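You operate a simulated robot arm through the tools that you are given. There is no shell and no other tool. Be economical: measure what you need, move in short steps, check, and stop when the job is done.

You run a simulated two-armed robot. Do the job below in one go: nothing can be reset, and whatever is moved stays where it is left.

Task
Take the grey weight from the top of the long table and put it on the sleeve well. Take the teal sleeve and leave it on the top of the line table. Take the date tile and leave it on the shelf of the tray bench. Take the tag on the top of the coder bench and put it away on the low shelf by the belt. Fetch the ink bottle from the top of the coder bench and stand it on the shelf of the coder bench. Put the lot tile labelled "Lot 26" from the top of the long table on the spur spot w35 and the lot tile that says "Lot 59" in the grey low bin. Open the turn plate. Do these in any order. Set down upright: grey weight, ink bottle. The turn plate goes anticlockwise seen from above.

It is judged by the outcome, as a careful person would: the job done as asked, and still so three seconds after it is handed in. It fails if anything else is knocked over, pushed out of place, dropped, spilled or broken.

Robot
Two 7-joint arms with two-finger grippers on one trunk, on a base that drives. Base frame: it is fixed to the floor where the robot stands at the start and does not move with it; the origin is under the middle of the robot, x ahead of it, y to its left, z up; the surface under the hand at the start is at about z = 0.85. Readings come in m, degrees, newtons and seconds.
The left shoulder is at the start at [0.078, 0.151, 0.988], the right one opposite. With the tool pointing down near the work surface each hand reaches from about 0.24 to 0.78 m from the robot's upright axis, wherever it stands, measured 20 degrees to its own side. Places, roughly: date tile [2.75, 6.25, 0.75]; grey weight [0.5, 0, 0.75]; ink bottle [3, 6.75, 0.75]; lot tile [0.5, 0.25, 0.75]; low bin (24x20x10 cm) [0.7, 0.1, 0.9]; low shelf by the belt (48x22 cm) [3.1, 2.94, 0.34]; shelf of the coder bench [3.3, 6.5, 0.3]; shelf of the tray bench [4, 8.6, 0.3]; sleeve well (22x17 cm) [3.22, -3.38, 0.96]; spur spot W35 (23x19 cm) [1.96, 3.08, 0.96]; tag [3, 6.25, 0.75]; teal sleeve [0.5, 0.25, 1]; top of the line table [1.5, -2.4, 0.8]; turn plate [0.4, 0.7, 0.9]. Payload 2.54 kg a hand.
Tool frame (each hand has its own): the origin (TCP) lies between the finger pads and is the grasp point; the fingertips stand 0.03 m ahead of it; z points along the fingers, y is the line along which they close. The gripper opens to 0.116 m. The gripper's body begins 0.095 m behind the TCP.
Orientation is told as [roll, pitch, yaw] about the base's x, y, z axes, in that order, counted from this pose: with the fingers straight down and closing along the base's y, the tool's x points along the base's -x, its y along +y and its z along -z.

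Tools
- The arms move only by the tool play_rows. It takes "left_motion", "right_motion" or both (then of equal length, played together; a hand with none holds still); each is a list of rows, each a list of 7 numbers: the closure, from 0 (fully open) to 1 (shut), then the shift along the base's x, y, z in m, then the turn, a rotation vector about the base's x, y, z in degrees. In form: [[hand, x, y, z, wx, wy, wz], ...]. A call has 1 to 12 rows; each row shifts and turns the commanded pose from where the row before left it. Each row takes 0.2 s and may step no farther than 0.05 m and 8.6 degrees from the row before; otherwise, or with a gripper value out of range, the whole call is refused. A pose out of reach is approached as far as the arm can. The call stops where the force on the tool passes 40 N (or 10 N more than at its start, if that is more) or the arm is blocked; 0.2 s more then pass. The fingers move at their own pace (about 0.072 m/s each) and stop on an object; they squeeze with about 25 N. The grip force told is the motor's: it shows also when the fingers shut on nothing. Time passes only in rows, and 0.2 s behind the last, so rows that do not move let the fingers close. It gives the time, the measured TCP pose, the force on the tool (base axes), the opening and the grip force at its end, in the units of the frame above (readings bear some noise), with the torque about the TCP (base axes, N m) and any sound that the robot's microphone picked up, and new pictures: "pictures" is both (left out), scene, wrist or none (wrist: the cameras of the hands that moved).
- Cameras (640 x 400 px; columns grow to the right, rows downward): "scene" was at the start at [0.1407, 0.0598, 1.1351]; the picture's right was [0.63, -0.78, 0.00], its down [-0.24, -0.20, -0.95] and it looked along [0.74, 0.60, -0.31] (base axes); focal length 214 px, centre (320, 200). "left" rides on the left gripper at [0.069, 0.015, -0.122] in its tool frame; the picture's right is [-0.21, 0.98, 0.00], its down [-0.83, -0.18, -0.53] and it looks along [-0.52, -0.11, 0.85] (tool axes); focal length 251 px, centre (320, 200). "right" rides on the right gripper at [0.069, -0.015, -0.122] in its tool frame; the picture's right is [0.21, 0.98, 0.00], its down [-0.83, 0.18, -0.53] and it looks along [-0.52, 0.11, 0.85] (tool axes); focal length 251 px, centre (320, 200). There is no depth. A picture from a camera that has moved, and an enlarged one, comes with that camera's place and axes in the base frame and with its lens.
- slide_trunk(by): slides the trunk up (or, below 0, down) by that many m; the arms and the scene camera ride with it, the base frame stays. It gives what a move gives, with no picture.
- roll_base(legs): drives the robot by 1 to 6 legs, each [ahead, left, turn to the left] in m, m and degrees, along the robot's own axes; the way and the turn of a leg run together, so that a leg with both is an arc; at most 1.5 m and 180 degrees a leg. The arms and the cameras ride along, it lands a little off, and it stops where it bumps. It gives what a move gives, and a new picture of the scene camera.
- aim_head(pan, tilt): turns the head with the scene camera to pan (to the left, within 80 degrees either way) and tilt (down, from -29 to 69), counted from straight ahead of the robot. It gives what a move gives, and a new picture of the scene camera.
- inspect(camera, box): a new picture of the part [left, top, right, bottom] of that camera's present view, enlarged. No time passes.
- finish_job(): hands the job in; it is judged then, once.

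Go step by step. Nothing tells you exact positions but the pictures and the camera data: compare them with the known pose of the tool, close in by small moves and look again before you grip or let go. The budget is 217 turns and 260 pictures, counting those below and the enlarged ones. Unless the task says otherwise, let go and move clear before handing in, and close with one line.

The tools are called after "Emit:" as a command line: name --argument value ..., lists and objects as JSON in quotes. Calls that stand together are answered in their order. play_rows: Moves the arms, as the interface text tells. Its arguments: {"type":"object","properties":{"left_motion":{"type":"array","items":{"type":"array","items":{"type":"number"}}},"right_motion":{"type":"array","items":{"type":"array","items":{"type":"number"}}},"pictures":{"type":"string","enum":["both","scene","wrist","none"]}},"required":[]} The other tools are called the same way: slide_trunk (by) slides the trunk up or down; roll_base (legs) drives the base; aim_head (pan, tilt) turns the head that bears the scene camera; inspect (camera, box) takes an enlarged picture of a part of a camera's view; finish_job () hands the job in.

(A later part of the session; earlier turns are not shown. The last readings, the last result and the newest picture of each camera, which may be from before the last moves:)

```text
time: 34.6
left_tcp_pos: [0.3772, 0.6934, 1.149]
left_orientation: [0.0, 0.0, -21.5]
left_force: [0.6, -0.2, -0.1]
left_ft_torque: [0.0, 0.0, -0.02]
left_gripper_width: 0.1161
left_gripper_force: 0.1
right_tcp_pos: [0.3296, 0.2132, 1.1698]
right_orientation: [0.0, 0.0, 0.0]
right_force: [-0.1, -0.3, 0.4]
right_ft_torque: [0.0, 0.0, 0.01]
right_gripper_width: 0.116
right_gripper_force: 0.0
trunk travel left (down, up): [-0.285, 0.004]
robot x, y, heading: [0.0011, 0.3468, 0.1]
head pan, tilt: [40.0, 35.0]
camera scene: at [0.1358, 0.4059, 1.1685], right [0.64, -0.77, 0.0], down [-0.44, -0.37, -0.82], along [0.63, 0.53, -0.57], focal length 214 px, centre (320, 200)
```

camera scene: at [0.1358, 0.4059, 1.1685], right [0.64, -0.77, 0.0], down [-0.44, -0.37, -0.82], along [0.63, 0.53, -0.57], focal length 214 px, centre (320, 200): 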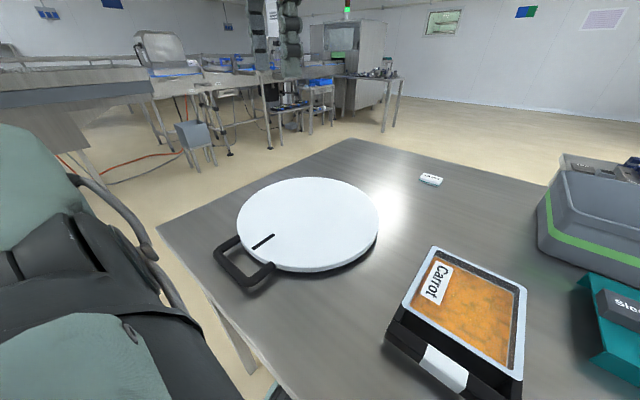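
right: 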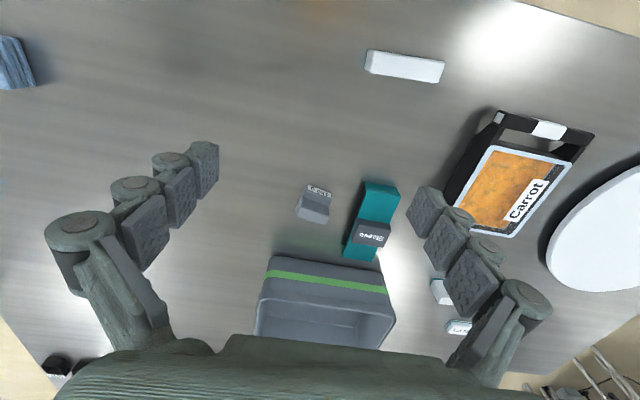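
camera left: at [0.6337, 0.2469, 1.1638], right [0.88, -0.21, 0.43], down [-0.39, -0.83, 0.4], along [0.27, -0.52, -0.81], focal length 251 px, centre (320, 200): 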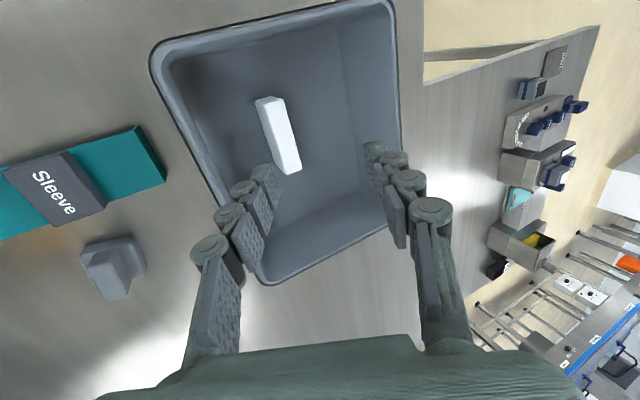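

Plate centre is ≈(0.384, 0.649), handle bar along y at x≈0.217, y≈0.66. I'll bring the left hand above the bar with fingers closing along x.

Emit:
play_rows --left_motion '[[0, -0.018, -0.0035, -0.014, 0, 0, -7.6], [0, -0.018, -0.0035, -0.014, 0, 0, -7.6], [0, -0.018, -0.0035, -0.014, 0, 0, -7.6], [0, -0.018, -0.0035, -0.014, 0, 0, -7.6], [0, -0.018, -0.0035, -0.014, 0, 0, -7.6], [0, -0.018, -0.0035, -0.014, 0, 0, -7.6], [0, -0.018, -0.0035, -0.014, 0, 0, -7.6], [0, -0.017, -0.0035, -0.014, 0, 0, -7.6], [0.3, -0.017, -0.0035, -0.014, 0, 0, -7.6]]' --pictures "both"

```text
time: 36.6
left_tcp_pos: [0.2168, 0.6631, 1.0221]
left_orientation: [0.1, 0.0, -90.0]
left_force: [1.0, -0.4, 0.1]
left_ft_torque: [-0.01, 0.03, 0.0]
left_gripper_width: 0.0811
left_gripper_force: 0.1
right_tcp_pos: [0.3277, 0.2123, 1.1688]
right_orientation: [0.0, 0.0, -0.1]
right_force: [-0.1, -0.4, -0.2]
right_ft_torque: [0.0, -0.01, 0.02]
right_gripper_width: 0.1161
right_gripper_force: 0.1
trunk travel left (down, up): [-0.285, 0.004]
robot x, y, heading: [-0.0018, 0.3483, 0.2]
head pan, tilt: [40.0, 35.0]
camera scene: at [0.1356, 0.406, 1.1685], right [0.64, -0.77, 0.0], down [-0.44, -0.37, -0.82], along [0.63, 0.53, -0.57], focal length 214 px, centre (320, 200)
camera left: at [0.2308, 0.732, 1.143], right [0.98, -0.22, 0.0], down [-0.18, -0.83, 0.53], along [-0.12, -0.52, -0.85], focal length 251 px, centre (320, 200)
```

scene: 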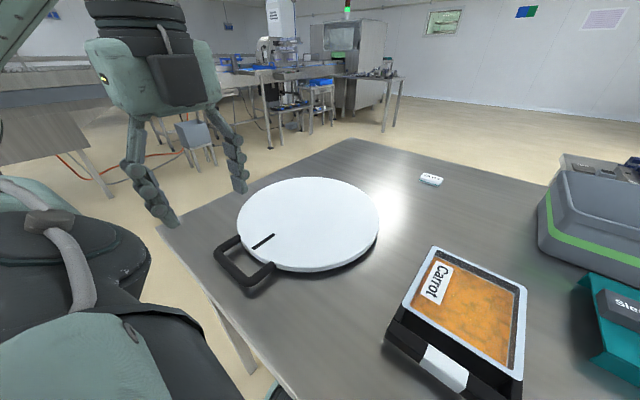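
left: 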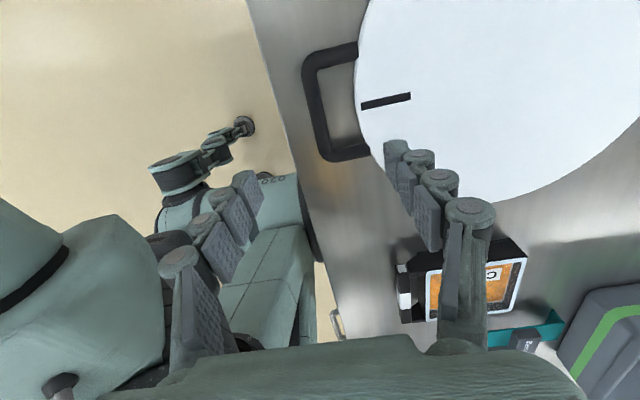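

The bar lies at about (0.215, 0.675). I'll lower around it and close.

Emit:
play_rows --left_motion '[[0.3, 0, 0.01, -0.045, 0, 0, 0], [0.3, 0, 0, -0.045, 0, 0, 0], [0.3, 0, 0, -0.03, 0, 0, 0], [0.3, 0, 0, -0.013, 0, 0, 0]]' --pictures "wrist"

```text
time: 37.6
left_tcp_pos: [0.2552, 0.7047, 0.9221]
left_orientation: [-0.1, -0.2, -90.0]
left_force: [-0.5, 0.6, 1.2]
left_ft_torque: [0.01, -0.04, 0.02]
left_gripper_width: 0.0812
left_gripper_force: 0.1
left hand out of reach, approached as far as the arm can: row 1, 2, 3, 4
right_tcp_pos: [0.3286, 0.2136, 1.1684]
right_orientation: [-0.1, 0.0, -0.1]
right_force: [-0.4, 0.4, 0.4]
right_ft_torque: [0.01, -0.02, 0.0]
right_gripper_width: 0.116
right_gripper_force: 0.1
trunk travel left (down, up): [-0.285, 0.004]
robot x, y, heading: [0.0024, 0.3491, 0.1]
head pan, tilt: [40.0, 35.0]
camera left: at [0.2701, 0.7737, 1.0422], right [0.98, -0.21, 0.0], down [-0.18, -0.82, 0.54], along [-0.12, -0.52, -0.84], focal length 251 px, centre (320, 200)
```

left: 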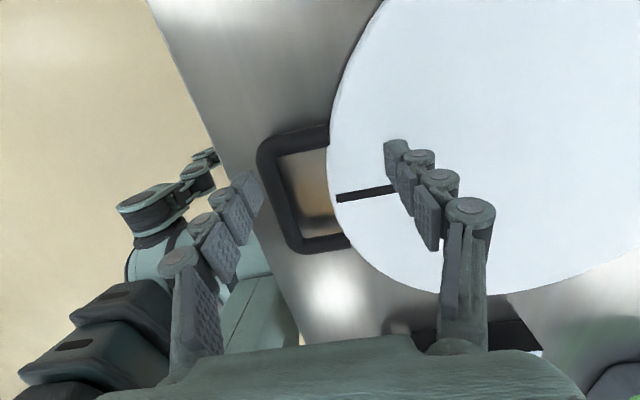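

That wrist angle isn't reachable so close in. I'll instead grip the handle's side leg with fingers along y (yaw 0), which leaves a natural 90° swing. Rising and rotating back.

Emit:
play_rows --left_motion '[[0.3, 0, 0, 0.04, 0, 0, 0], [0.3, 0, 0, 0.03, 0, 0, 8.2], [0.3, -0.003, -0.01, 0.03, 0, 0, 8.2], [0.3, -0.003, -0.01, 0, 0, 0, 8.2], [0.3, -0.003, -0.01, 0, 0, 0, 8.2], [0.3, -0.003, -0.01, 0, 0, 0, 8.2], [0.3, -0.003, -0.01, 0, 0, 0, 8.2], [0.3, -0.003, -0.01, 0, 0, 0, 8.2], [0.3, -0.003, -0.01, 0, 0, 0, 8.2], [0.3, -0.003, -0.01, 0, 0, 0, 8.2], [0.3, -0.003, -0.01, 0, 0, 0, 8.2], [0.3, 0, 0, 0, 0, 0, 8.0]]' --pictures "wrist"

```text
time: 40.2
left_tcp_pos: [0.2293, 0.6127, 1.0214]
left_orientation: [-0.1, 0.0, 0.2]
left_force: [-0.5, -0.3, -1.4]
left_ft_torque: [-0.02, 0.03, 0.04]
left_gripper_width: 0.0811
left_gripper_force: 0.0
right_tcp_pos: [0.3285, 0.2126, 1.1681]
right_orientation: [0.0, 0.1, -0.1]
right_force: [0.5, -0.5, -0.5]
right_ft_torque: [0.0, -0.01, 0.0]
right_gripper_width: 0.1161
right_gripper_force: 0.0
trunk travel left (down, up): [-0.285, 0.004]
robot x, y, heading: [-0.0027, 0.3472, 0.1]
head pan, tilt: [40.0, 35.0]
camera left: at [0.1589, 0.6284, 1.142], right [0.21, 0.98, 0.0], down [0.83, -0.18, 0.53], along [0.52, -0.11, -0.85], focal length 251 px, centre (320, 200)
```

left: 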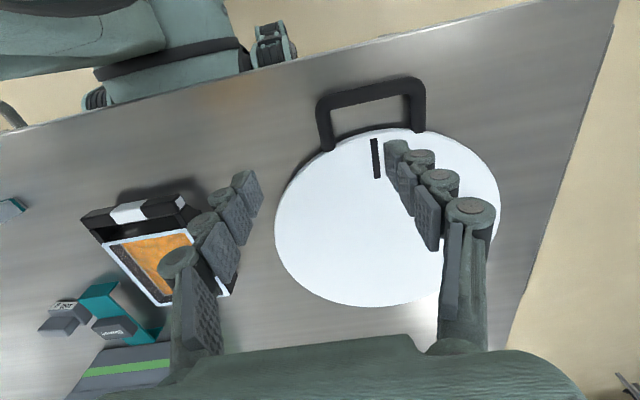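

I'll lower straight down with the leg between the fingers, one finger inside the loop, at x≈0.235, y≈0.62.

Emit:
play_rows --left_motion '[[0.3, 0.005, 0.006, -0.045, 0, 0, 0], [0.3, 0, 0, -0.035, 0, 0, 0]]' --pictures "wrist"

```text
time: 40.8
left_tcp_pos: [0.2652, 0.6317, 0.9685]
left_orientation: [0.0, 0.1, 0.0]
left_force: [-0.2, -0.3, 0.2]
left_ft_torque: [-0.05, 0.04, 0.0]
left_gripper_width: 0.0814
left_gripper_force: 0.1
left hand out of reach, approached as far as the arm can: row 1, 2
right_tcp_pos: [0.3277, 0.213, 1.1692]
right_orientation: [0.0, 0.0, -0.1]
right_force: [0.1, 0.1, 1.0]
right_ft_torque: [0.01, 0.02, 0.01]
right_gripper_width: 0.1163
right_gripper_force: 0.0
trunk travel left (down, up): [-0.285, 0.004]
robot x, y, heading: [-0.0015, 0.3475, -0.3]
head pan, tilt: [40.0, 35.0]
camera left: at [0.1945, 0.6464, 1.0895], right [0.21, 0.98, 0.0], down [0.83, -0.18, 0.53], along [0.52, -0.11, -0.85], focal length 251 px, centre (320, 200)
```

left: 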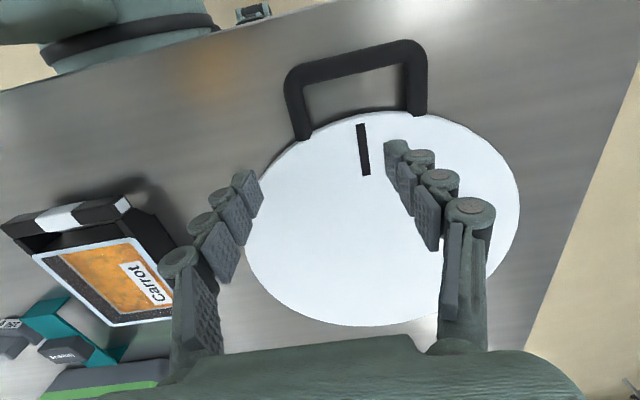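

The handle is too close to the robot here; I'll lift and shift the base right by 0.22 m and lower the trunk back.

Emit:
play_rows --left_motion '[[0.3, 0, 0, 0.05, 0, 0, 0], [0.3, 0, 0, 0.05, 0, 0, 0], [0.3, 0, 0.0, 0.04, 0, 0, 0]]' --pictures "none"

Emit:
roll_base --legs '[[0, -0.22, 0]]'

Emit:
slide_trunk --by -0.06

Emit:
play_rows --left_motion '[[0.3, -0.005, 0.04, 0.0, 0, 0, 0], [0.3, -0.005, 0.04, 0, 0, 0, 0], [0.3, -0.005, 0.04, 0.0, 0, 0, 0], [0.3, -0.005, 0.04, 0, 0, 0, 0], [0.3, -0.01, 0.045, 0, 0, 0, 0]]' --pictures "wrist"

```text
time: 41.6
left_tcp_pos: [0.2648, 0.6319, 1.1089]
left_orientation: [0.0, 0.0, 0.0]
left_force: [-1.0, -0.8, 0.6]
left_ft_torque: [-0.01, 0.01, -0.01]
left_gripper_width: 0.0813
left_gripper_force: 0.0
right_tcp_pos: [0.3273, 0.2113, 1.1693]
right_orientation: [0.0, 0.0, -0.1]
right_force: [-0.1, -0.1, -0.5]
right_ft_torque: [0.01, -0.02, 0.03]
right_gripper_width: 0.1159
right_gripper_force: 0.1
trunk travel left (down, up): [-0.285, 0.004]
robot x, y, heading: [0.0001, 0.3496, 0.1]
head pan, tilt: [40.0, 35.0]
```

```text
time: 44.3
left_tcp_pos: [0.265, 0.4125, 1.1089]
left_orientation: [0.0, 0.0, 0.0]
left_force: [-0.1, -0.8, -0.1]
left_ft_torque: [-0.03, -0.02, 0.0]
left_gripper_width: 0.0816
left_gripper_force: 0.1
right_tcp_pos: [0.3283, -0.0084, 1.1683]
right_orientation: [0.0, 0.0, -0.1]
right_force: [0.1, -0.4, 1.0]
right_ft_torque: [0.0, 0.0, 0.03]
right_gripper_width: 0.116
right_gripper_force: 0.1
trunk travel left (down, up): [-0.285, 0.004]
robot x, y, heading: [0.001, 0.1289, -0.3]
head pan, tilt: [40.0, 35.0]
camera scene: at [0.1355, 0.1859, 1.1685], right [0.64, -0.77, 0.0], down [-0.44, -0.37, -0.82], along [0.63, 0.53, -0.57], focal length 214 px, centre (320, 200)
```

scene: 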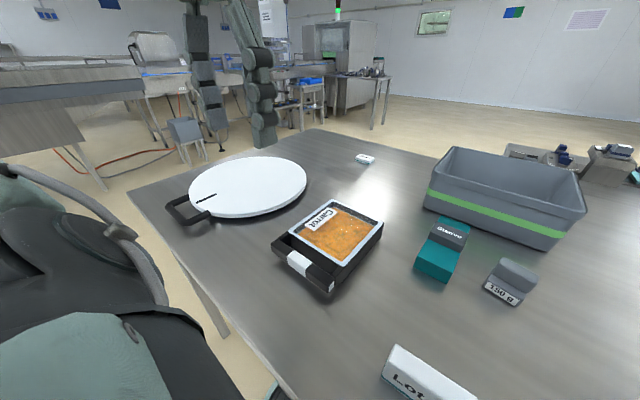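

```text
time: 45.3
left_tcp_pos: [0.2638, 0.4136, 1.0497]
left_orientation: [-0.1, -0.1, 0.0]
left_force: [-0.8, 0.1, 0.1]
left_ft_torque: [0.05, -0.01, 0.0]
left_gripper_width: 0.0813
left_gripper_force: 0.1
right_tcp_pos: [0.3275, -0.0068, 1.1084]
right_orientation: [0.0, 0.1, -0.1]
right_force: [0.8, 0.1, -0.9]
right_ft_torque: [0.0, 0.02, 0.01]
right_gripper_width: 0.1159
right_gripper_force: 0.0
trunk travel left (down, up): [-0.225, 0.064]
robot x, y, heading: [-0.0021, 0.1291, 0.2]
head pan, tilt: [40.0, 35.0]
```

```text
time: 46.5
left_tcp_pos: [0.2337, 0.617, 1.0482]
left_orientation: [0.0, 0.0, 0.0]
left_force: [0.3, -0.2, 0.7]
left_ft_torque: [0.01, 0.02, 0.02]
left_gripper_width: 0.081
left_gripper_force: 0.1
right_tcp_pos: [0.3284, -0.0067, 1.109]
right_orientation: [0.0, 0.0, -0.1]
right_force: [0.2, -0.3, 0.6]
right_ft_torque: [-0.02, 0.03, 0.03]
right_gripper_width: 0.1159
right_gripper_force: 0.0
trunk travel left (down, up): [-0.225, 0.064]
robot x, y, heading: [0.0018, 0.1229, -0.2]
head pan, tilt: [40.0, 35.0]
camera left: at [0.1631, 0.6326, 1.1694], right [0.21, 0.98, 0.0], down [0.83, -0.18, 0.53], along [0.52, -0.11, -0.85], focal length 251 px, centre (320, 200)
```

left: 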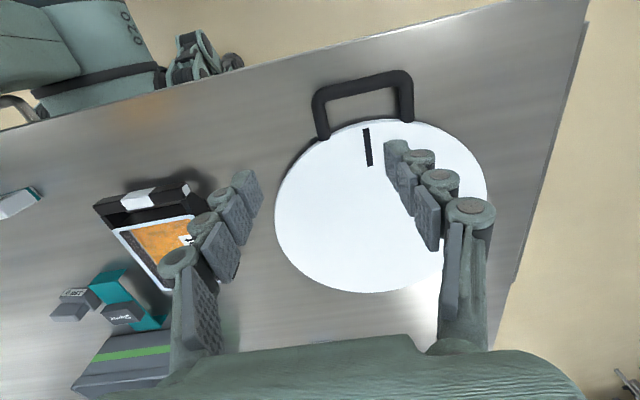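

Emit:
play_rows --left_motion '[[0.35, 0, 0, -0.045, 0, 0, 0], [0.35, 0, 0, -0.045, 0, 0, 0], [0.35, 0, 0, -0.03, 0, 0, 0]]' --pictures "wrist"

```text
time: 47.3
left_tcp_pos: [0.2344, 0.6174, 0.9288]
left_orientation: [-0.1, -0.2, 0.0]
left_force: [-0.2, 0.6, 0.0]
left_ft_torque: [0.02, 0.0, 0.03]
left_gripper_width: 0.0753
left_gripper_force: 0.1
right_tcp_pos: [0.3277, -0.0068, 1.1088]
right_orientation: [0.0, 0.0, -0.1]
right_force: [-0.1, -0.3, -0.1]
right_ft_torque: [-0.03, 0.04, 0.02]
right_gripper_width: 0.1162
right_gripper_force: 0.0
trunk travel left (down, up): [-0.225, 0.064]
robot x, y, heading: [-0.0007, 0.1319, -0.3]
head pan, tilt: [40.0, 35.0]
camera left: at [0.1631, 0.6321, 1.0489], right [0.21, 0.98, 0.0], down [0.83, -0.18, 0.53], along [0.52, -0.11, -0.85], focal length 251 px, centre (320, 200)
```

left: 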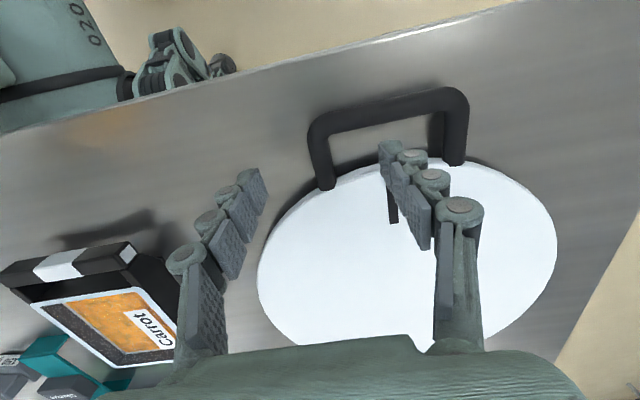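

Emit:
play_rows --left_motion '[[0.4, 0, 0, -0.025, 0, 0, 0], [0.4, 0, 0, -0.015, 0, 0, 0], [1, 0, 0, 0, 0, 0, 0], [1, 0, 0, 0, 0, 0, 0], [1, 0, 0, 0, 0, 0, 0]]' --pictures "wrist"

```text
time: 48.5
left_tcp_pos: [0.2347, 0.617, 0.8889]
left_orientation: [0.0, 0.1, 0.0]
left_force: [1.7, 0.6, -2.1]
left_ft_torque: [0.0, -0.07, 0.01]
left_gripper_width: 0.0152
left_gripper_force: 41.3
right_tcp_pos: [0.3276, -0.0065, 1.1086]
right_orientation: [-0.1, 0.0, -0.1]
right_force: [0.0, -0.5, -0.5]
right_ft_torque: [0.04, -0.01, 0.04]
right_gripper_width: 0.1162
right_gripper_force: 0.0
trunk travel left (down, up): [-0.225, 0.064]
robot x, y, heading: [-0.0006, 0.1264, -0.2]
head pan, tilt: [40.0, 35.0]
camera left: at [0.1636, 0.632, 1.0094], right [0.21, 0.98, 0.0], down [0.83, -0.18, 0.53], along [0.52, -0.11, -0.85], focal length 251 px, centre (320, 200)
```

left: 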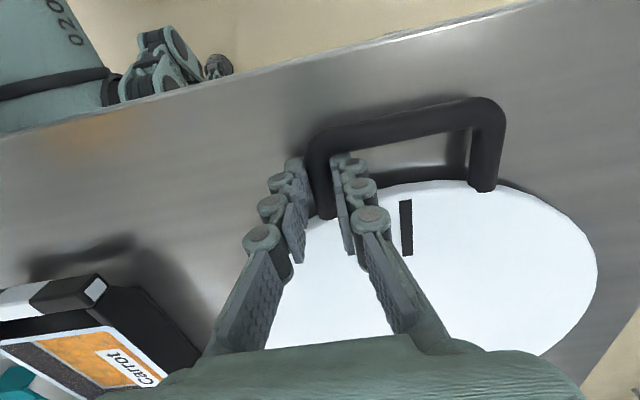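

Leg gripped. I'll swing it anticlockwise about the estimated centre (0.393, 0.668) in 7° steps, watching the force.

Emit:
play_rows --left_motion '[[1, 0.0074, -0.0189, 0, 0, 0, 7], [1, 0.0096, -0.0178, 0, 0, 0, 7], [1, 0.0118, -0.0165, 0, 0, 0, 7], [1, 0.0137, -0.015, 0, 0, 0, 7]]' --pictures "wrist"

```text
time: 49.5
left_tcp_pos: [0.2738, 0.5453, 0.8883]
left_orientation: [0.0, 0.6, 27.8]
left_force: [-18.3, -23.0, -15.3]
left_ft_torque: [-0.59, 0.75, -0.93]
left_gripper_width: 0.0157
left_gripper_force: 41.5
right_tcp_pos: [0.3255, -0.0089, 1.1093]
right_orientation: [0.1, 0.0, -0.1]
right_force: [-0.4, -0.5, 0.5]
right_ft_torque: [0.01, 0.0, 0.0]
right_gripper_width: 0.1161
right_gripper_force: 0.1
trunk travel left (down, up): [-0.225, 0.064]
robot x, y, heading: [-0.0004, 0.127, -0.3]
head pan, tilt: [40.0, 35.0]
camera left: at [0.2057, 0.5269, 1.0101], right [-0.27, 0.96, 0.0], down [0.82, 0.23, 0.53], along [0.51, 0.14, -0.85], focal length 251 px, centre (320, 200)
```

left: 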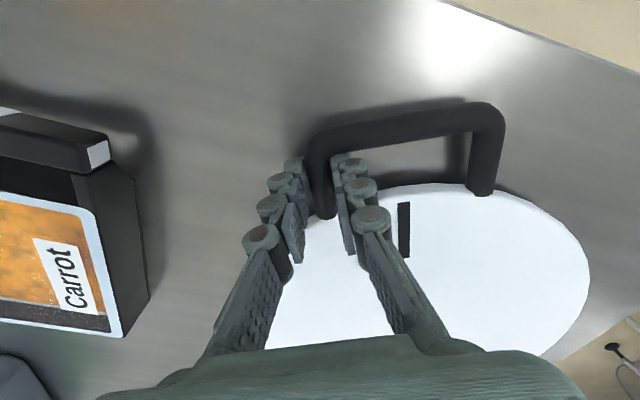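

The plate turns with the handle. I'll refine the centre to (0.398, 0.660) and continue.

Emit:
play_rows --left_motion '[[1, 0.0125, -0.017, 0.001, 0, 0, 7], [1, 0.0165, -0.0124, 0, 0, 0, 7], [1, 0.0179, -0.0102, 0, 0, 0, 7], [1, 0.019, -0.008, 0, 0, 0, 7]]' --pictures "both"

```text
time: 50.5
left_tcp_pos: [0.3421, 0.4987, 0.8897]
left_orientation: [0.1, 0.3, 55.9]
left_force: [-4.5, -27.3, -22.6]
left_ft_torque: [-0.62, 0.13, -0.98]
left_gripper_width: 0.0165
left_gripper_force: 42.5
right_tcp_pos: [0.3288, -0.0088, 1.1081]
right_orientation: [0.0, 0.1, -0.1]
right_force: [-0.2, -0.3, -0.5]
right_ft_torque: [-0.01, 0.02, -0.01]
right_gripper_width: 0.1162
right_gripper_force: 0.1
trunk travel left (down, up): [-0.225, 0.064]
robot x, y, heading: [0.0024, 0.13, -0.2]
head pan, tilt: [40.0, 35.0]
camera scene: at [0.1365, 0.1848, 1.1083], right [0.64, -0.77, 0.0], down [-0.44, -0.37, -0.82], along [0.63, 0.53, -0.57], focal length 214 px, centre (320, 200)
camera left: at [0.2905, 0.4501, 1.011], right [-0.69, 0.73, 0.0], down [0.62, 0.58, 0.53], along [0.38, 0.36, -0.85], focal length 251 px, centre (320, 200)
```

scene: 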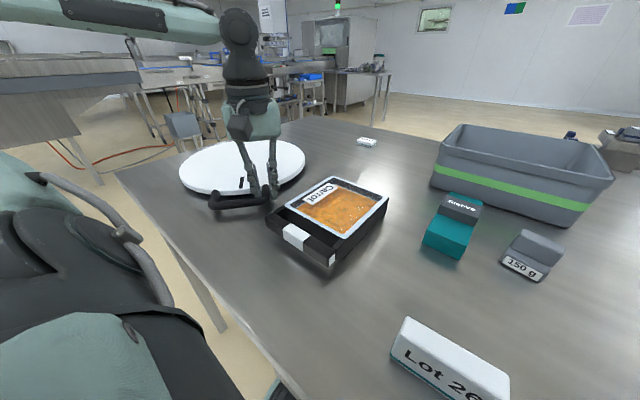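
left: 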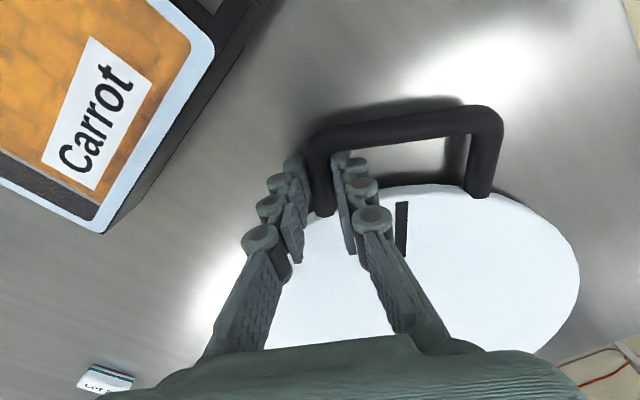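

Plate turned about 56° so far; the tray is clear (its edge at y≈0.415). I'll continue to about 90°.

Emit:
play_rows --left_motion '[[1, 0.0195, -0.008, -0.002, 0, 0, 7], [1, 0.0206, -0.0043, 0, 0, 0, 7], [1, 0.0208, -0.0009, 0, 0, 0, 7], [1, 0.0207, 0.0017, 0, 0, 0, 7], [1, 0.0204, 0.0043, 0, 0, 0, 7]]' --pictures "both"

```text
time: 51.7
left_tcp_pos: [0.4483, 0.4895, 0.8893]
left_orientation: [-0.4, 0.1, 91.1]
left_force: [14.4, -33.7, -1.9]
left_ft_torque: [-0.53, -0.33, -1.05]
left_gripper_width: 0.0169
left_gripper_force: 42.4
right_tcp_pos: [0.3282, -0.0101, 1.1081]
right_orientation: [0.1, -0.1, 0.0]
right_force: [0.3, 0.2, -0.8]
right_ft_torque: [0.0, 0.0, -0.01]
right_gripper_width: 0.116
right_gripper_force: 0.0
trunk travel left (down, up): [-0.225, 0.064]
robot x, y, heading: [0.0069, 0.1309, -0.2]
head pan, tilt: [40.0, 35.0]
camera scene: at [0.137, 0.1833, 1.1085], right [0.64, -0.77, 0.0], down [-0.44, -0.37, -0.82], along [0.63, 0.53, -0.57], focal length 214 px, centre (320, 200)
camera left: at [0.4319, 0.4205, 1.0108], right [-0.98, 0.2, -0.01], down [0.16, 0.83, 0.53], along [0.11, 0.52, -0.85], focal length 251 px, centre (320, 200)
```

scene: 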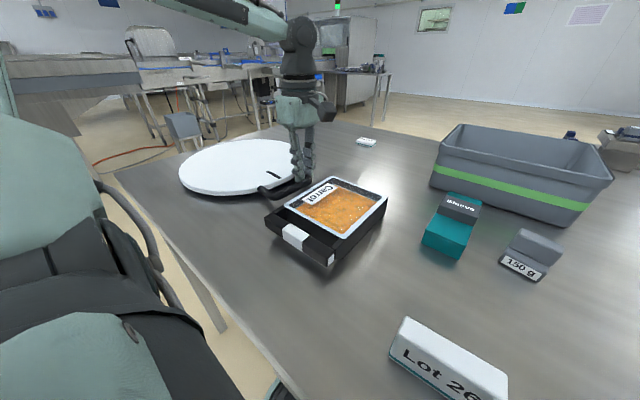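
left: 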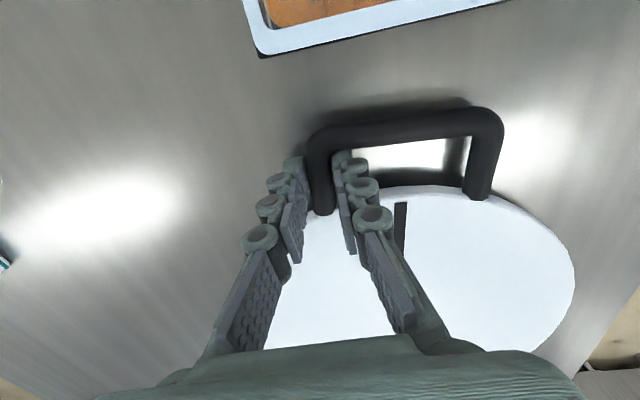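

About 91° with no stop reached; the plate moves freely. I'll go on a little, relaxing the radial pull.

Emit:
play_rows --left_motion '[[1, 0.003, -0.003, 0, 0, 0, 0], [1, 0.021, 0.006, 0, 0, 0, 7], [1, 0.0193, 0.009, 0, 0, 0, 7], [1, 0.018, 0.0114, 0, 0, 0, 7], [1, 0.0165, 0.0135, 0, 0, 0, 7]]' --pictures "both"

```text
time: 52.4
left_tcp_pos: [0.4631, 0.4961, 0.8879]
left_orientation: [1.8, 0.0, 99.9]
left_force: [-15.5, -5.2, 20.6]
left_ft_torque: [-0.86, 0.48, -1.17]
left_gripper_width: 0.0187
left_gripper_force: 43.8
right_tcp_pos: [0.3245, -0.0095, 1.1106]
right_orientation: [0.1, -0.2, 0.0]
right_force: [-0.5, 0.2, 0.7]
right_ft_torque: [-0.01, -0.01, -0.03]
right_gripper_width: 0.1162
right_gripper_force: 0.0
trunk travel left (down, up): [-0.225, 0.064]
robot x, y, heading: [-0.0004, 0.13, 0.0]
head pan, tilt: [40.0, 35.0]
stopped in row 3 (left hand): the force on the tool passed its limit at 56 N (the readings are from after the stop); the commanded pose is now the measured one
camera scene: at [0.1325, 0.1851, 1.1093], right [0.64, -0.77, 0.0], down [-0.44, -0.37, -0.82], along [0.63, 0.53, -0.57], focal length 214 px, centre (320, 200)
camera left: at [0.4613, 0.4253, 1.0101], right [-1.0, 0.04, 0.03], down [0.05, 0.85, 0.53], along [0.0, 0.53, -0.85], focal length 251 px, centre (320, 200)
```

scene: 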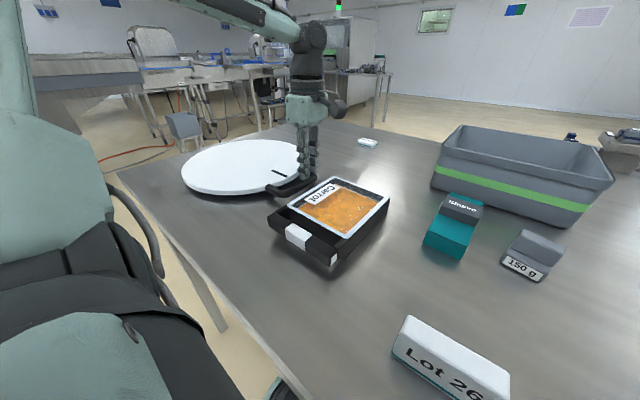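
left: 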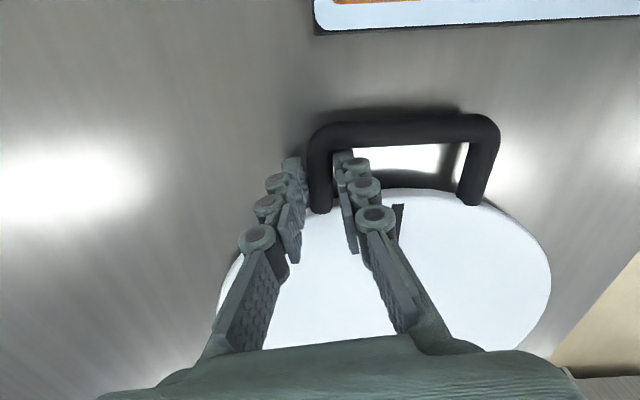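

It hit its stop at about 95°, so the plate is open. I'll release and rise clear.

Emit:
play_rows --left_motion '[[0.6, 0, 0, 0, 0, 0, 0], [0.55, 0, 0, 0, 0, 0, 0], [0.55, 0, 0, 0.04, 0, 0, 0], [0.55, 0, 0, 0.045, 0, 0, 0], [0.55, 0, 0, 0.045, 0, 0, -7], [0.3, 0, 0, 0.045, 0, 0, -7]]' --pictures "both"

```text
time: 53.8
left_tcp_pos: [0.4646, 0.4971, 1.0603]
left_orientation: [1.9, 0.0, 86.0]
left_force: [-0.8, -0.2, 0.6]
left_ft_torque: [0.0, -0.01, 0.01]
left_gripper_width: 0.0814
left_gripper_force: 0.2
right_tcp_pos: [0.3273, -0.007, 1.1083]
right_orientation: [-0.1, 0.1, -0.1]
right_force: [-0.5, 0.0, 0.0]
right_ft_torque: [0.03, 0.02, 0.01]
right_gripper_width: 0.116
right_gripper_force: 0.1
trunk travel left (down, up): [-0.225, 0.064]
robot x, y, heading: [-0.0009, 0.1312, -0.1]
head pan, tilt: [40.0, 35.0]
camera scene: at [0.1348, 0.186, 1.1085], right [0.64, -0.77, 0.0], down [-0.44, -0.37, -0.82], along [0.63, 0.53, -0.57], focal length 214 px, centre (320, 200)
camera left: at [0.4476, 0.4285, 1.1825], right [-0.96, 0.28, 0.03], down [0.26, 0.81, 0.53], along [0.12, 0.51, -0.85], focal length 251 px, centre (320, 200)
```

scene: 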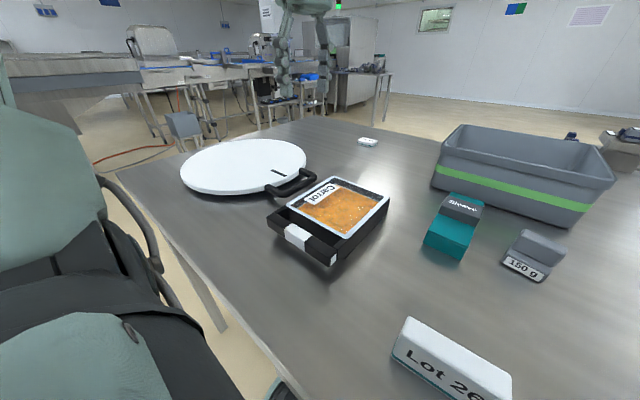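
left: 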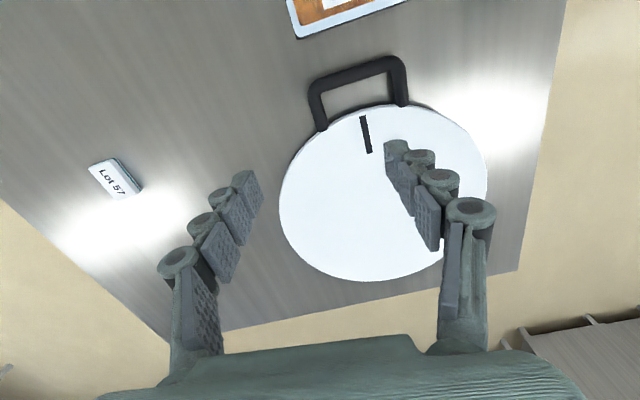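

The plate is open. Now the grey weight: I'll bring the right hand over it for a close look.

Emit:
play_rows --right_motion '[[0, 0.02, 0.025, -0.01, 0, 0, 0], [0, 0.02, 0.025, -0.01, 0, 0, 0], [0, 0.02, 0.025, -0.02, 0, 0, 0], [0, 0.02, 0.02, -0.02, 0, 0, 0]]' --pictures "wrist"

```text
time: 54.8
left_tcp_pos: [0.4651, 0.4982, 1.061]
left_orientation: [1.9, -0.1, 86.1]
left_force: [0.3, 0.5, 0.5]
left_ft_torque: [0.0, 0.0, 0.03]
left_gripper_width: 0.0808
left_gripper_force: 0.0
right_tcp_pos: [0.4081, 0.0887, 1.0486]
right_orientation: [0.1, 0.0, 0.1]
right_force: [-0.3, -0.7, -0.2]
right_ft_torque: [-0.03, 0.0, -0.01]
right_gripper_width: 0.1157
right_gripper_force: 0.0
trunk travel left (down, up): [-0.225, 0.064]
robot x, y, heading: [-0.0013, 0.13, -0.4]
head pan, tilt: [40.0, 35.0]
camera right: at [0.3403, 0.0726, 1.17], right [-0.21, 0.98, 0.0], down [0.83, 0.18, 0.53], along [0.52, 0.11, -0.85], focal length 251 px, centre (320, 200)
```

right: 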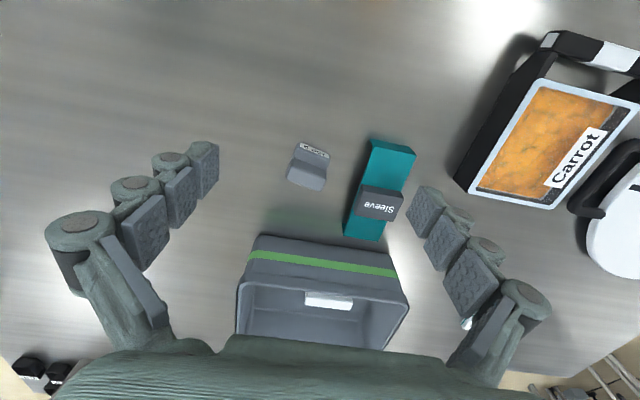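

Emit:
inspect --camera "right" --box '[250, 120, 450, 250]'

Emit:
inspect --camera "scene" --box '[400, 160, 600, 300]'

```text
3.08 times, centred on (350, 185) of right
camera zoom: at [0.3403, 0.0726, 1.17], right [-0.21, 0.98, 0.0], down [0.83, 0.18, 0.53], along [0.52, 0.11, -0.85], focal length 774 px, centre (228, 246)
```

zoom: 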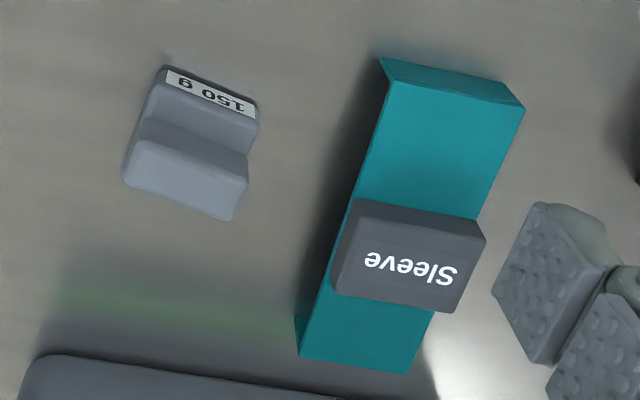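

```text
2.86 times, centred on (500, 230) of scene
camera zoom: at [0.1354, 0.1865, 1.1084], right [0.64, -0.77, 0.0], down [-0.44, -0.37, -0.82], along [0.63, 0.53, -0.57], focal length 613 px, centre (-194, 114)
```

zoom: 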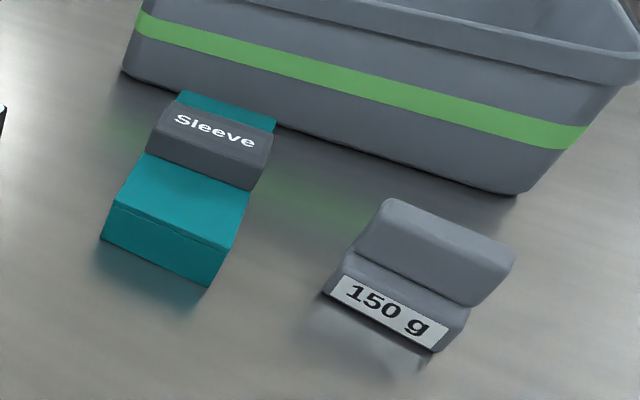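

Weight centre is about (0.470, 0.087), sleeve's grip block about (0.494, 0.182), both turned about -8°. I'll lower the right hand over the weight with a moderate opening.

Emit:
play_rows --right_motion '[[0.3, 0.03, 0, -0.03, 0, 0, -7], [0.42, 0.034, -0.001, -0.035, 0, 0, 0], [0.42, 0, 0, -0.03, 0, 0, 0]]' --pictures "wrist"

```text
time: 55.6
left_tcp_pos: [0.4659, 0.4981, 1.0621]
left_orientation: [1.9, 0.0, 86.2]
left_force: [-0.2, -0.4, 0.6]
left_ft_torque: [0.02, 0.04, 0.02]
left_gripper_width: 0.0814
left_gripper_force: 0.0
right_tcp_pos: [0.4716, 0.0873, 0.9532]
right_orientation: [0.0, 0.0, -7.0]
right_force: [-0.1, -0.3, 0.0]
right_ft_torque: [0.02, -0.01, -0.02]
right_gripper_width: 0.0673
right_gripper_force: 0.0
trunk travel left (down, up): [-0.225, 0.064]
robot x, y, heading: [-0.0028, 0.1307, -0.1]
head pan, tilt: [40.0, 35.0]
camera right: at [0.4019, 0.0801, 1.0752], right [-0.09, 1.0, 0.0], down [0.84, 0.08, 0.53], along [0.53, 0.05, -0.85], focal length 251 px, centre (320, 200)
```

right: 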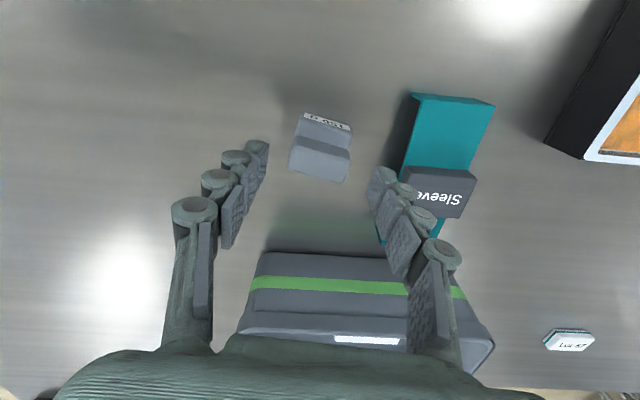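

Emit:
play_rows --right_motion '[[0.42, 0.004, 0, -0.035, 0, 0, -3], [0.42, 0, 0, -0.032, 0, 0, 0], [1, 0, 0, 0, 0, 0, 0], [1, 0, 0, 0, 0, 0, 0]]' --pictures "wrist"

```text
time: 56.6
left_tcp_pos: [0.4651, 0.4971, 1.0592]
left_orientation: [1.9, 0.0, 86.2]
left_force: [0.2, -0.3, -0.4]
left_ft_torque: [-0.02, 0.02, 0.01]
left_gripper_width: 0.0812
left_gripper_force: 0.1
right_tcp_pos: [0.4773, 0.0868, 0.8866]
right_orientation: [-0.1, 0.0, -10.0]
right_force: [-0.5, -0.5, -0.2]
right_ft_torque: [-0.02, 0.01, 0.0]
right_gripper_width: 0.0471
right_gripper_force: 24.6
trunk travel left (down, up): [-0.225, 0.064]
robot x, y, heading: [-0.0003, 0.1308, -0.4]
head pan, tilt: [40.0, 35.0]
camera right: at [0.4059, 0.0841, 1.0088], right [-0.04, 1.0, 0.0], down [0.85, 0.04, 0.53], along [0.53, 0.02, -0.85], focal length 251 px, centre (320, 200)
```

right: 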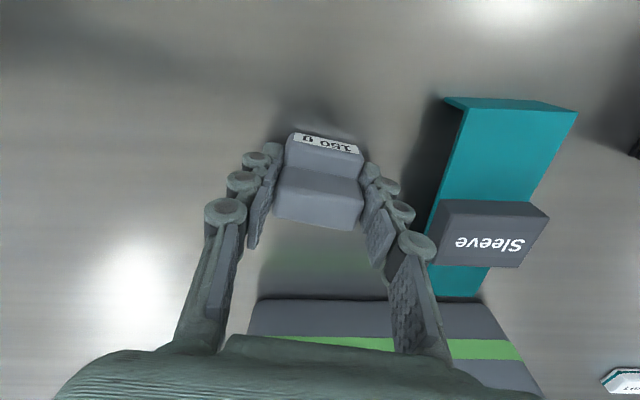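

Weight gripped (47 mm). I'll lift it away to the right while the left hand turns over to the sleeve.

Emit:
play_rows --right_motion '[[1, 0, 0, 0.03, 0, 0, 0], [1, 0, 0, 0.04, 0, 0, 0], [1, 0, 0, 0.04, 0, 0, 0], [1, -0.01, -0.02, 0.04, 0, 0, 0], [1, -0.02, -0.03, 0.02, 0, 0, 0], [1, -0.03, -0.03, 0.01, 0, 0, 0], [1, -0.03, -0.03, 0, 0, 0, 0], [1, -0.03, -0.03, 0, 0, 0, 0], [1, -0.02, -0.03, 0, 0, 0, 0], [1, 0, -0.02, 0, 0, 0, 0], [1, 0, 0, 0, 0, 0, 0], [1, 0, 0, 0, 0, 0, 0]]' --left_motion '[[0, 0, 0, 0, 0, 0, -8], [0, 0, 0, 0, 0, 0, -8], [0, 0, 0, 0, 0, 0, -8], [0, 0, 0, 0, 0, 0, -8], [0, 0, -0.02, 0, 0, 0, -8], [0, 0, -0.02, 0, 0, 0, -8], [0, 0, -0.03, 0, 0, 0, -8], [0, 0, -0.03, 0, 0, 0, -8], [0, 0, -0.04, 0, -0.6, 0, -8], [0, -0.01, -0.045, 0, -0.6, 0, -8], [0, -0.01, -0.045, 0, -0.6, 0, -8], [0, 0, -0.04, 0, 0, 0, -7]]' --pictures "both"

```text
time: 59.2
left_tcp_pos: [0.4486, 0.23, 1.0589]
left_orientation: [0.3, 0.4, -8.7]
left_force: [-0.3, 0.0, 0.8]
left_ft_torque: [-0.04, 0.09, 0.02]
left_gripper_width: 0.1159
left_gripper_force: 0.0
right_tcp_pos: [0.3382, -0.102, 1.0663]
right_orientation: [0.0, 0.2, -9.9]
right_force: [1.0, -1.0, -0.8]
right_ft_torque: [-0.03, 0.07, 0.0]
right_gripper_width: 0.047
right_gripper_force: 25.2
trunk travel left (down, up): [-0.225, 0.064]
robot x, y, heading: [0.0015, 0.1262, -0.2]
head pan, tilt: [40.0, 35.0]
camera scene: at [0.1372, 0.1864, 1.108], right [0.64, -0.77, 0.0], down [-0.44, -0.37, -0.82], along [0.63, 0.53, -0.58], focal length 214 px, centre (320, 200)
camera right: at [0.2683, -0.1062, 1.1881], right [-0.04, 1.0, 0.0], down [0.85, 0.04, 0.53], along [0.53, 0.02, -0.85], focal length 251 px, centre (320, 200)
camera left: at [0.3812, 0.2537, 1.18], right [0.36, 0.93, 0.0], down [0.79, -0.31, 0.53], along [0.49, -0.19, -0.85], focal length 251 px, centre (320, 200)
```

scene: 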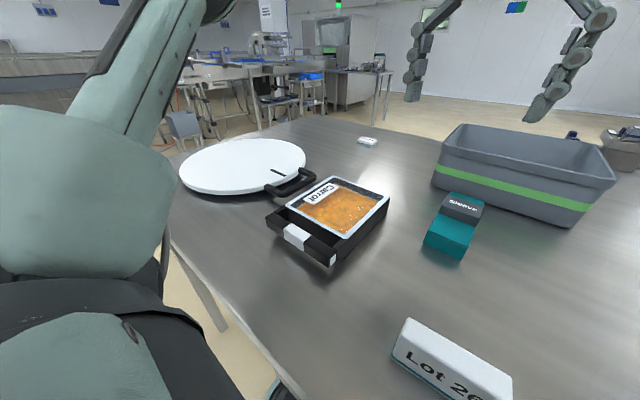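
right: 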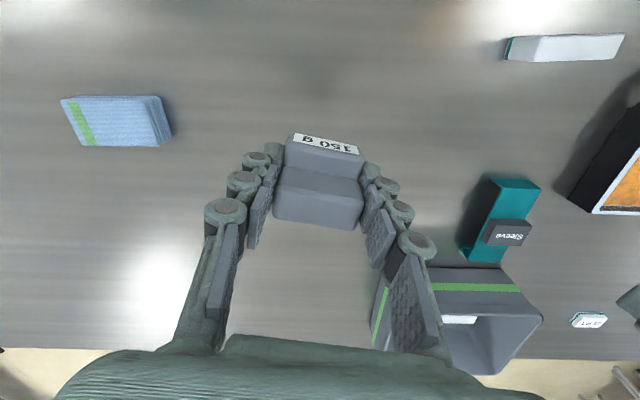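
left: 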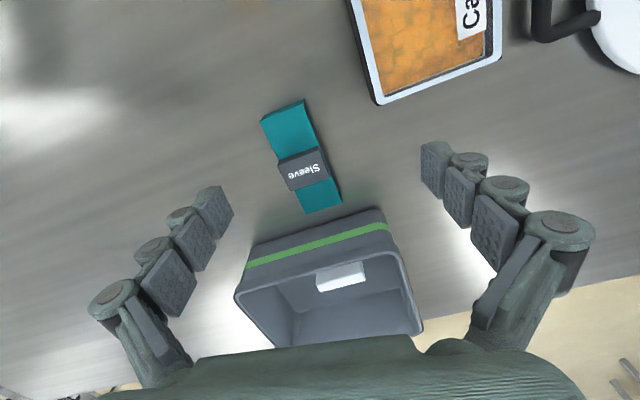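

Sleeve block at ≈(0.497, 0.188), axis about -3°. Moving the left hand down over it.

Emit:
play_rows --left_motion '[[0.3, 0.025, -0.021, -0.035, 0, 0, 5], [0.3, 0.024, -0.021, -0.035, 0, 0, 0], [0.3, 0, 0, -0.03, 0, 0, 0]]' --pictures "wrist"

```text
time: 60.0
left_tcp_pos: [0.4772, 0.2182, 0.9479]
left_orientation: [0.2, 0.1, -3.8]
left_force: [-0.3, 0.8, 0.2]
left_ft_torque: [-0.01, -0.04, -0.01]
left_gripper_width: 0.0812
left_gripper_force: 0.2
left hand out of reach, approached as far as the arm can: row 1, 2
right_tcp_pos: [0.3355, -0.102, 1.0663]
right_orientation: [0.0, 0.0, -10.0]
right_force: [-0.2, 0.4, -2.0]
right_ft_torque: [0.0, 0.0, 0.04]
right_gripper_width: 0.0471
right_gripper_force: 25.3
trunk travel left (down, up): [-0.225, 0.064]
robot x, y, heading: [0.0017, 0.1269, 0.0]
head pan, tilt: [40.0, 35.0]
camera left: at [0.4082, 0.2367, 1.0692], right [0.28, 0.96, 0.0], down [0.81, -0.24, 0.53], along [0.51, -0.15, -0.85], focal length 251 px, centre (320, 200)
```

left: 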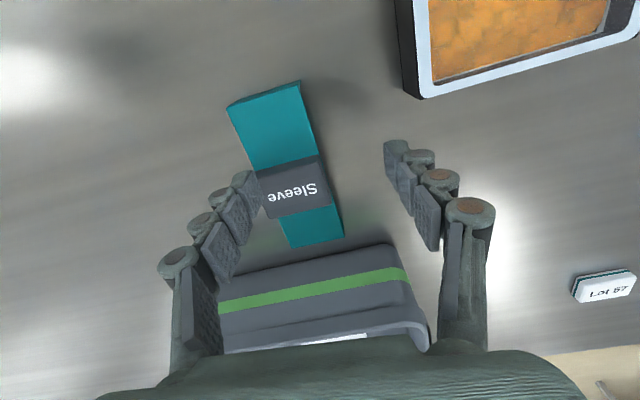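

The left arm is cramped inward; I'll raise it and shift the base right by 0.15 m.

Emit:
play_rows --left_motion '[[0.3, 0, 0, 0.045, 0, 0, 0], [0.3, 0, 0, 0.045, 0, 0, 0]]' --pictures "none"

Emit:
roll_base --legs '[[0, -0.15, 0]]'

Emit:
play_rows --left_motion '[[0.3, 0.01, 0.04, 0, 0, 0, 0], [0.3, 0.005, 0.045, -0.02, 0, 0, 0], [0.3, 0.005, 0.035, -0.03, 0, 0, 0], [0.3, 0, 0, -0.03, 0, 0, 0]]' --pictures "wrist"

```text
time: 60.6
left_tcp_pos: [0.4708, 0.2372, 1.0397]
left_orientation: [0.1, 0.1, -4.0]
left_force: [-1.5, 0.6, -0.3]
left_ft_torque: [0.0, -0.07, 0.01]
left_gripper_width: 0.0813
left_gripper_force: 0.1
left hand out of reach, approached as far as the arm can: row 1, 2
right_tcp_pos: [0.3345, -0.1026, 1.0672]
right_orientation: [-0.1, 0.0, -10.0]
right_force: [0.1, 0.9, -0.5]
right_ft_torque: [0.02, -0.03, 0.03]
right_gripper_width: 0.0471
right_gripper_force: 24.9
trunk travel left (down, up): [-0.225, 0.064]
robot x, y, heading: [-0.0028, 0.1279, 0.2]
head pan, tilt: [40.0, 35.0]
```

```text
time: 62.7
left_tcp_pos: [0.4727, 0.0889, 1.0393]
left_orientation: [0.1, 0.2, -3.8]
left_force: [0.5, 0.3, 1.1]
left_ft_torque: [0.0, -0.01, 0.0]
left_gripper_width: 0.0811
left_gripper_force: 0.0
right_tcp_pos: [0.3363, -0.2525, 1.0665]
right_orientation: [-0.1, 0.1, -9.9]
right_force: [0.7, 0.0, -1.4]
right_ft_torque: [0.02, 0.02, -0.01]
right_gripper_width: 0.0473
right_gripper_force: 25.3
trunk travel left (down, up): [-0.225, 0.064]
robot x, y, heading: [0.0024, -0.0244, -0.0]
head pan, tilt: [40.0, 35.0]
camera scene: at [0.1351, 0.037, 1.1085], right [0.64, -0.76, 0.0], down [-0.44, -0.37, -0.82], along [0.63, 0.53, -0.57], focal length 214 px, centre (320, 200)
```

scene: 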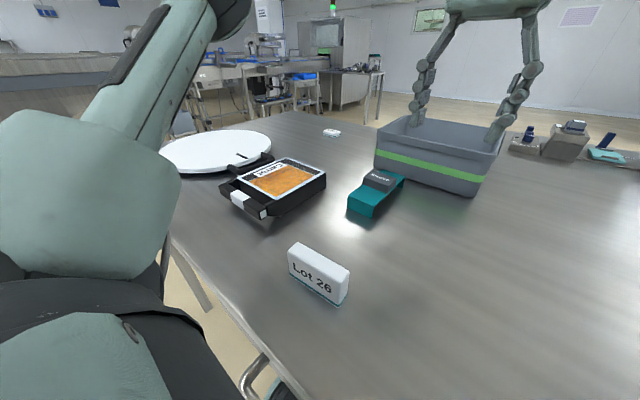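

```text
time: 63.7
left_tcp_pos: [0.4929, 0.2084, 0.9583]
left_orientation: [0.1, 0.2, -3.8]
left_force: [-0.1, -0.2, 0.5]
left_ft_torque: [-0.02, 0.01, 0.01]
left_gripper_width: 0.0812
left_gripper_force: 0.0
right_tcp_pos: [0.3355, -0.2512, 1.0681]
right_orientation: [0.0, 0.0, -9.8]
right_force: [-0.1, 0.5, -1.3]
right_ft_torque: [-0.01, 0.02, 0.01]
right_gripper_width: 0.0474
right_gripper_force: 25.1
trunk travel left (down, up): [-0.225, 0.064]
robot x, y, heading: [-0.0042, -0.0206, 0.1]
head pan, tilt: [40.0, 35.0]
camera left: at [0.4231, 0.2276, 1.0793], right [0.28, 0.96, 0.0], down [0.81, -0.24, 0.53], along [0.51, -0.15, -0.85], focal length 251 px, centre (320, 200)
```

left: 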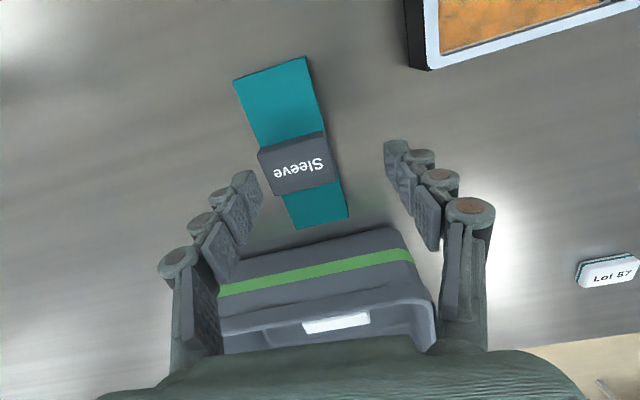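

Emit:
play_rows --left_motion '[[0.3, 0.003, -0.021, -0.01, 0, 0, 2], [0.35, 0, 0, -0.035, 0, 0, 0], [0.35, 0, 0, -0.02, 0, 0, 0], [1, 0, 0, 0, 0, 0, 0], [1, 0, 0, 0, 0, 0, 0]]' --pictures "wrist"

```text
time: 64.9
left_tcp_pos: [0.4949, 0.1874, 0.8937]
left_orientation: [0.1, 0.3, -1.7]
left_force: [-0.5, 0.6, -0.6]
left_ft_torque: [0.03, -0.03, 0.0]
left_gripper_width: 0.0549
left_gripper_force: 25.1
right_tcp_pos: [0.3359, -0.2519, 1.0672]
right_orientation: [-0.1, -0.1, -9.9]
right_force: [-0.3, 0.3, -1.5]
right_ft_torque: [0.01, 0.02, 0.01]
right_gripper_width: 0.0472
right_gripper_force: 25.2
trunk travel left (down, up): [-0.225, 0.064]
robot x, y, heading: [-0.0014, -0.0183, -0.0]
head pan, tilt: [40.0, 35.0]
camera left: at [0.4258, 0.204, 1.0151], right [0.24, 0.97, 0.0], down [0.82, -0.21, 0.53], along [0.51, -0.13, -0.85], focal length 251 px, centre (320, 200)
```

left: 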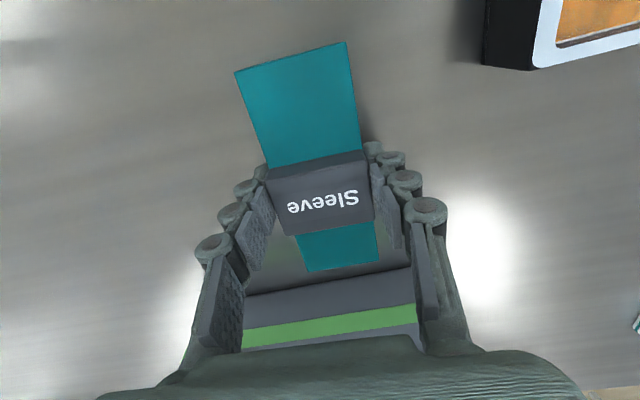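

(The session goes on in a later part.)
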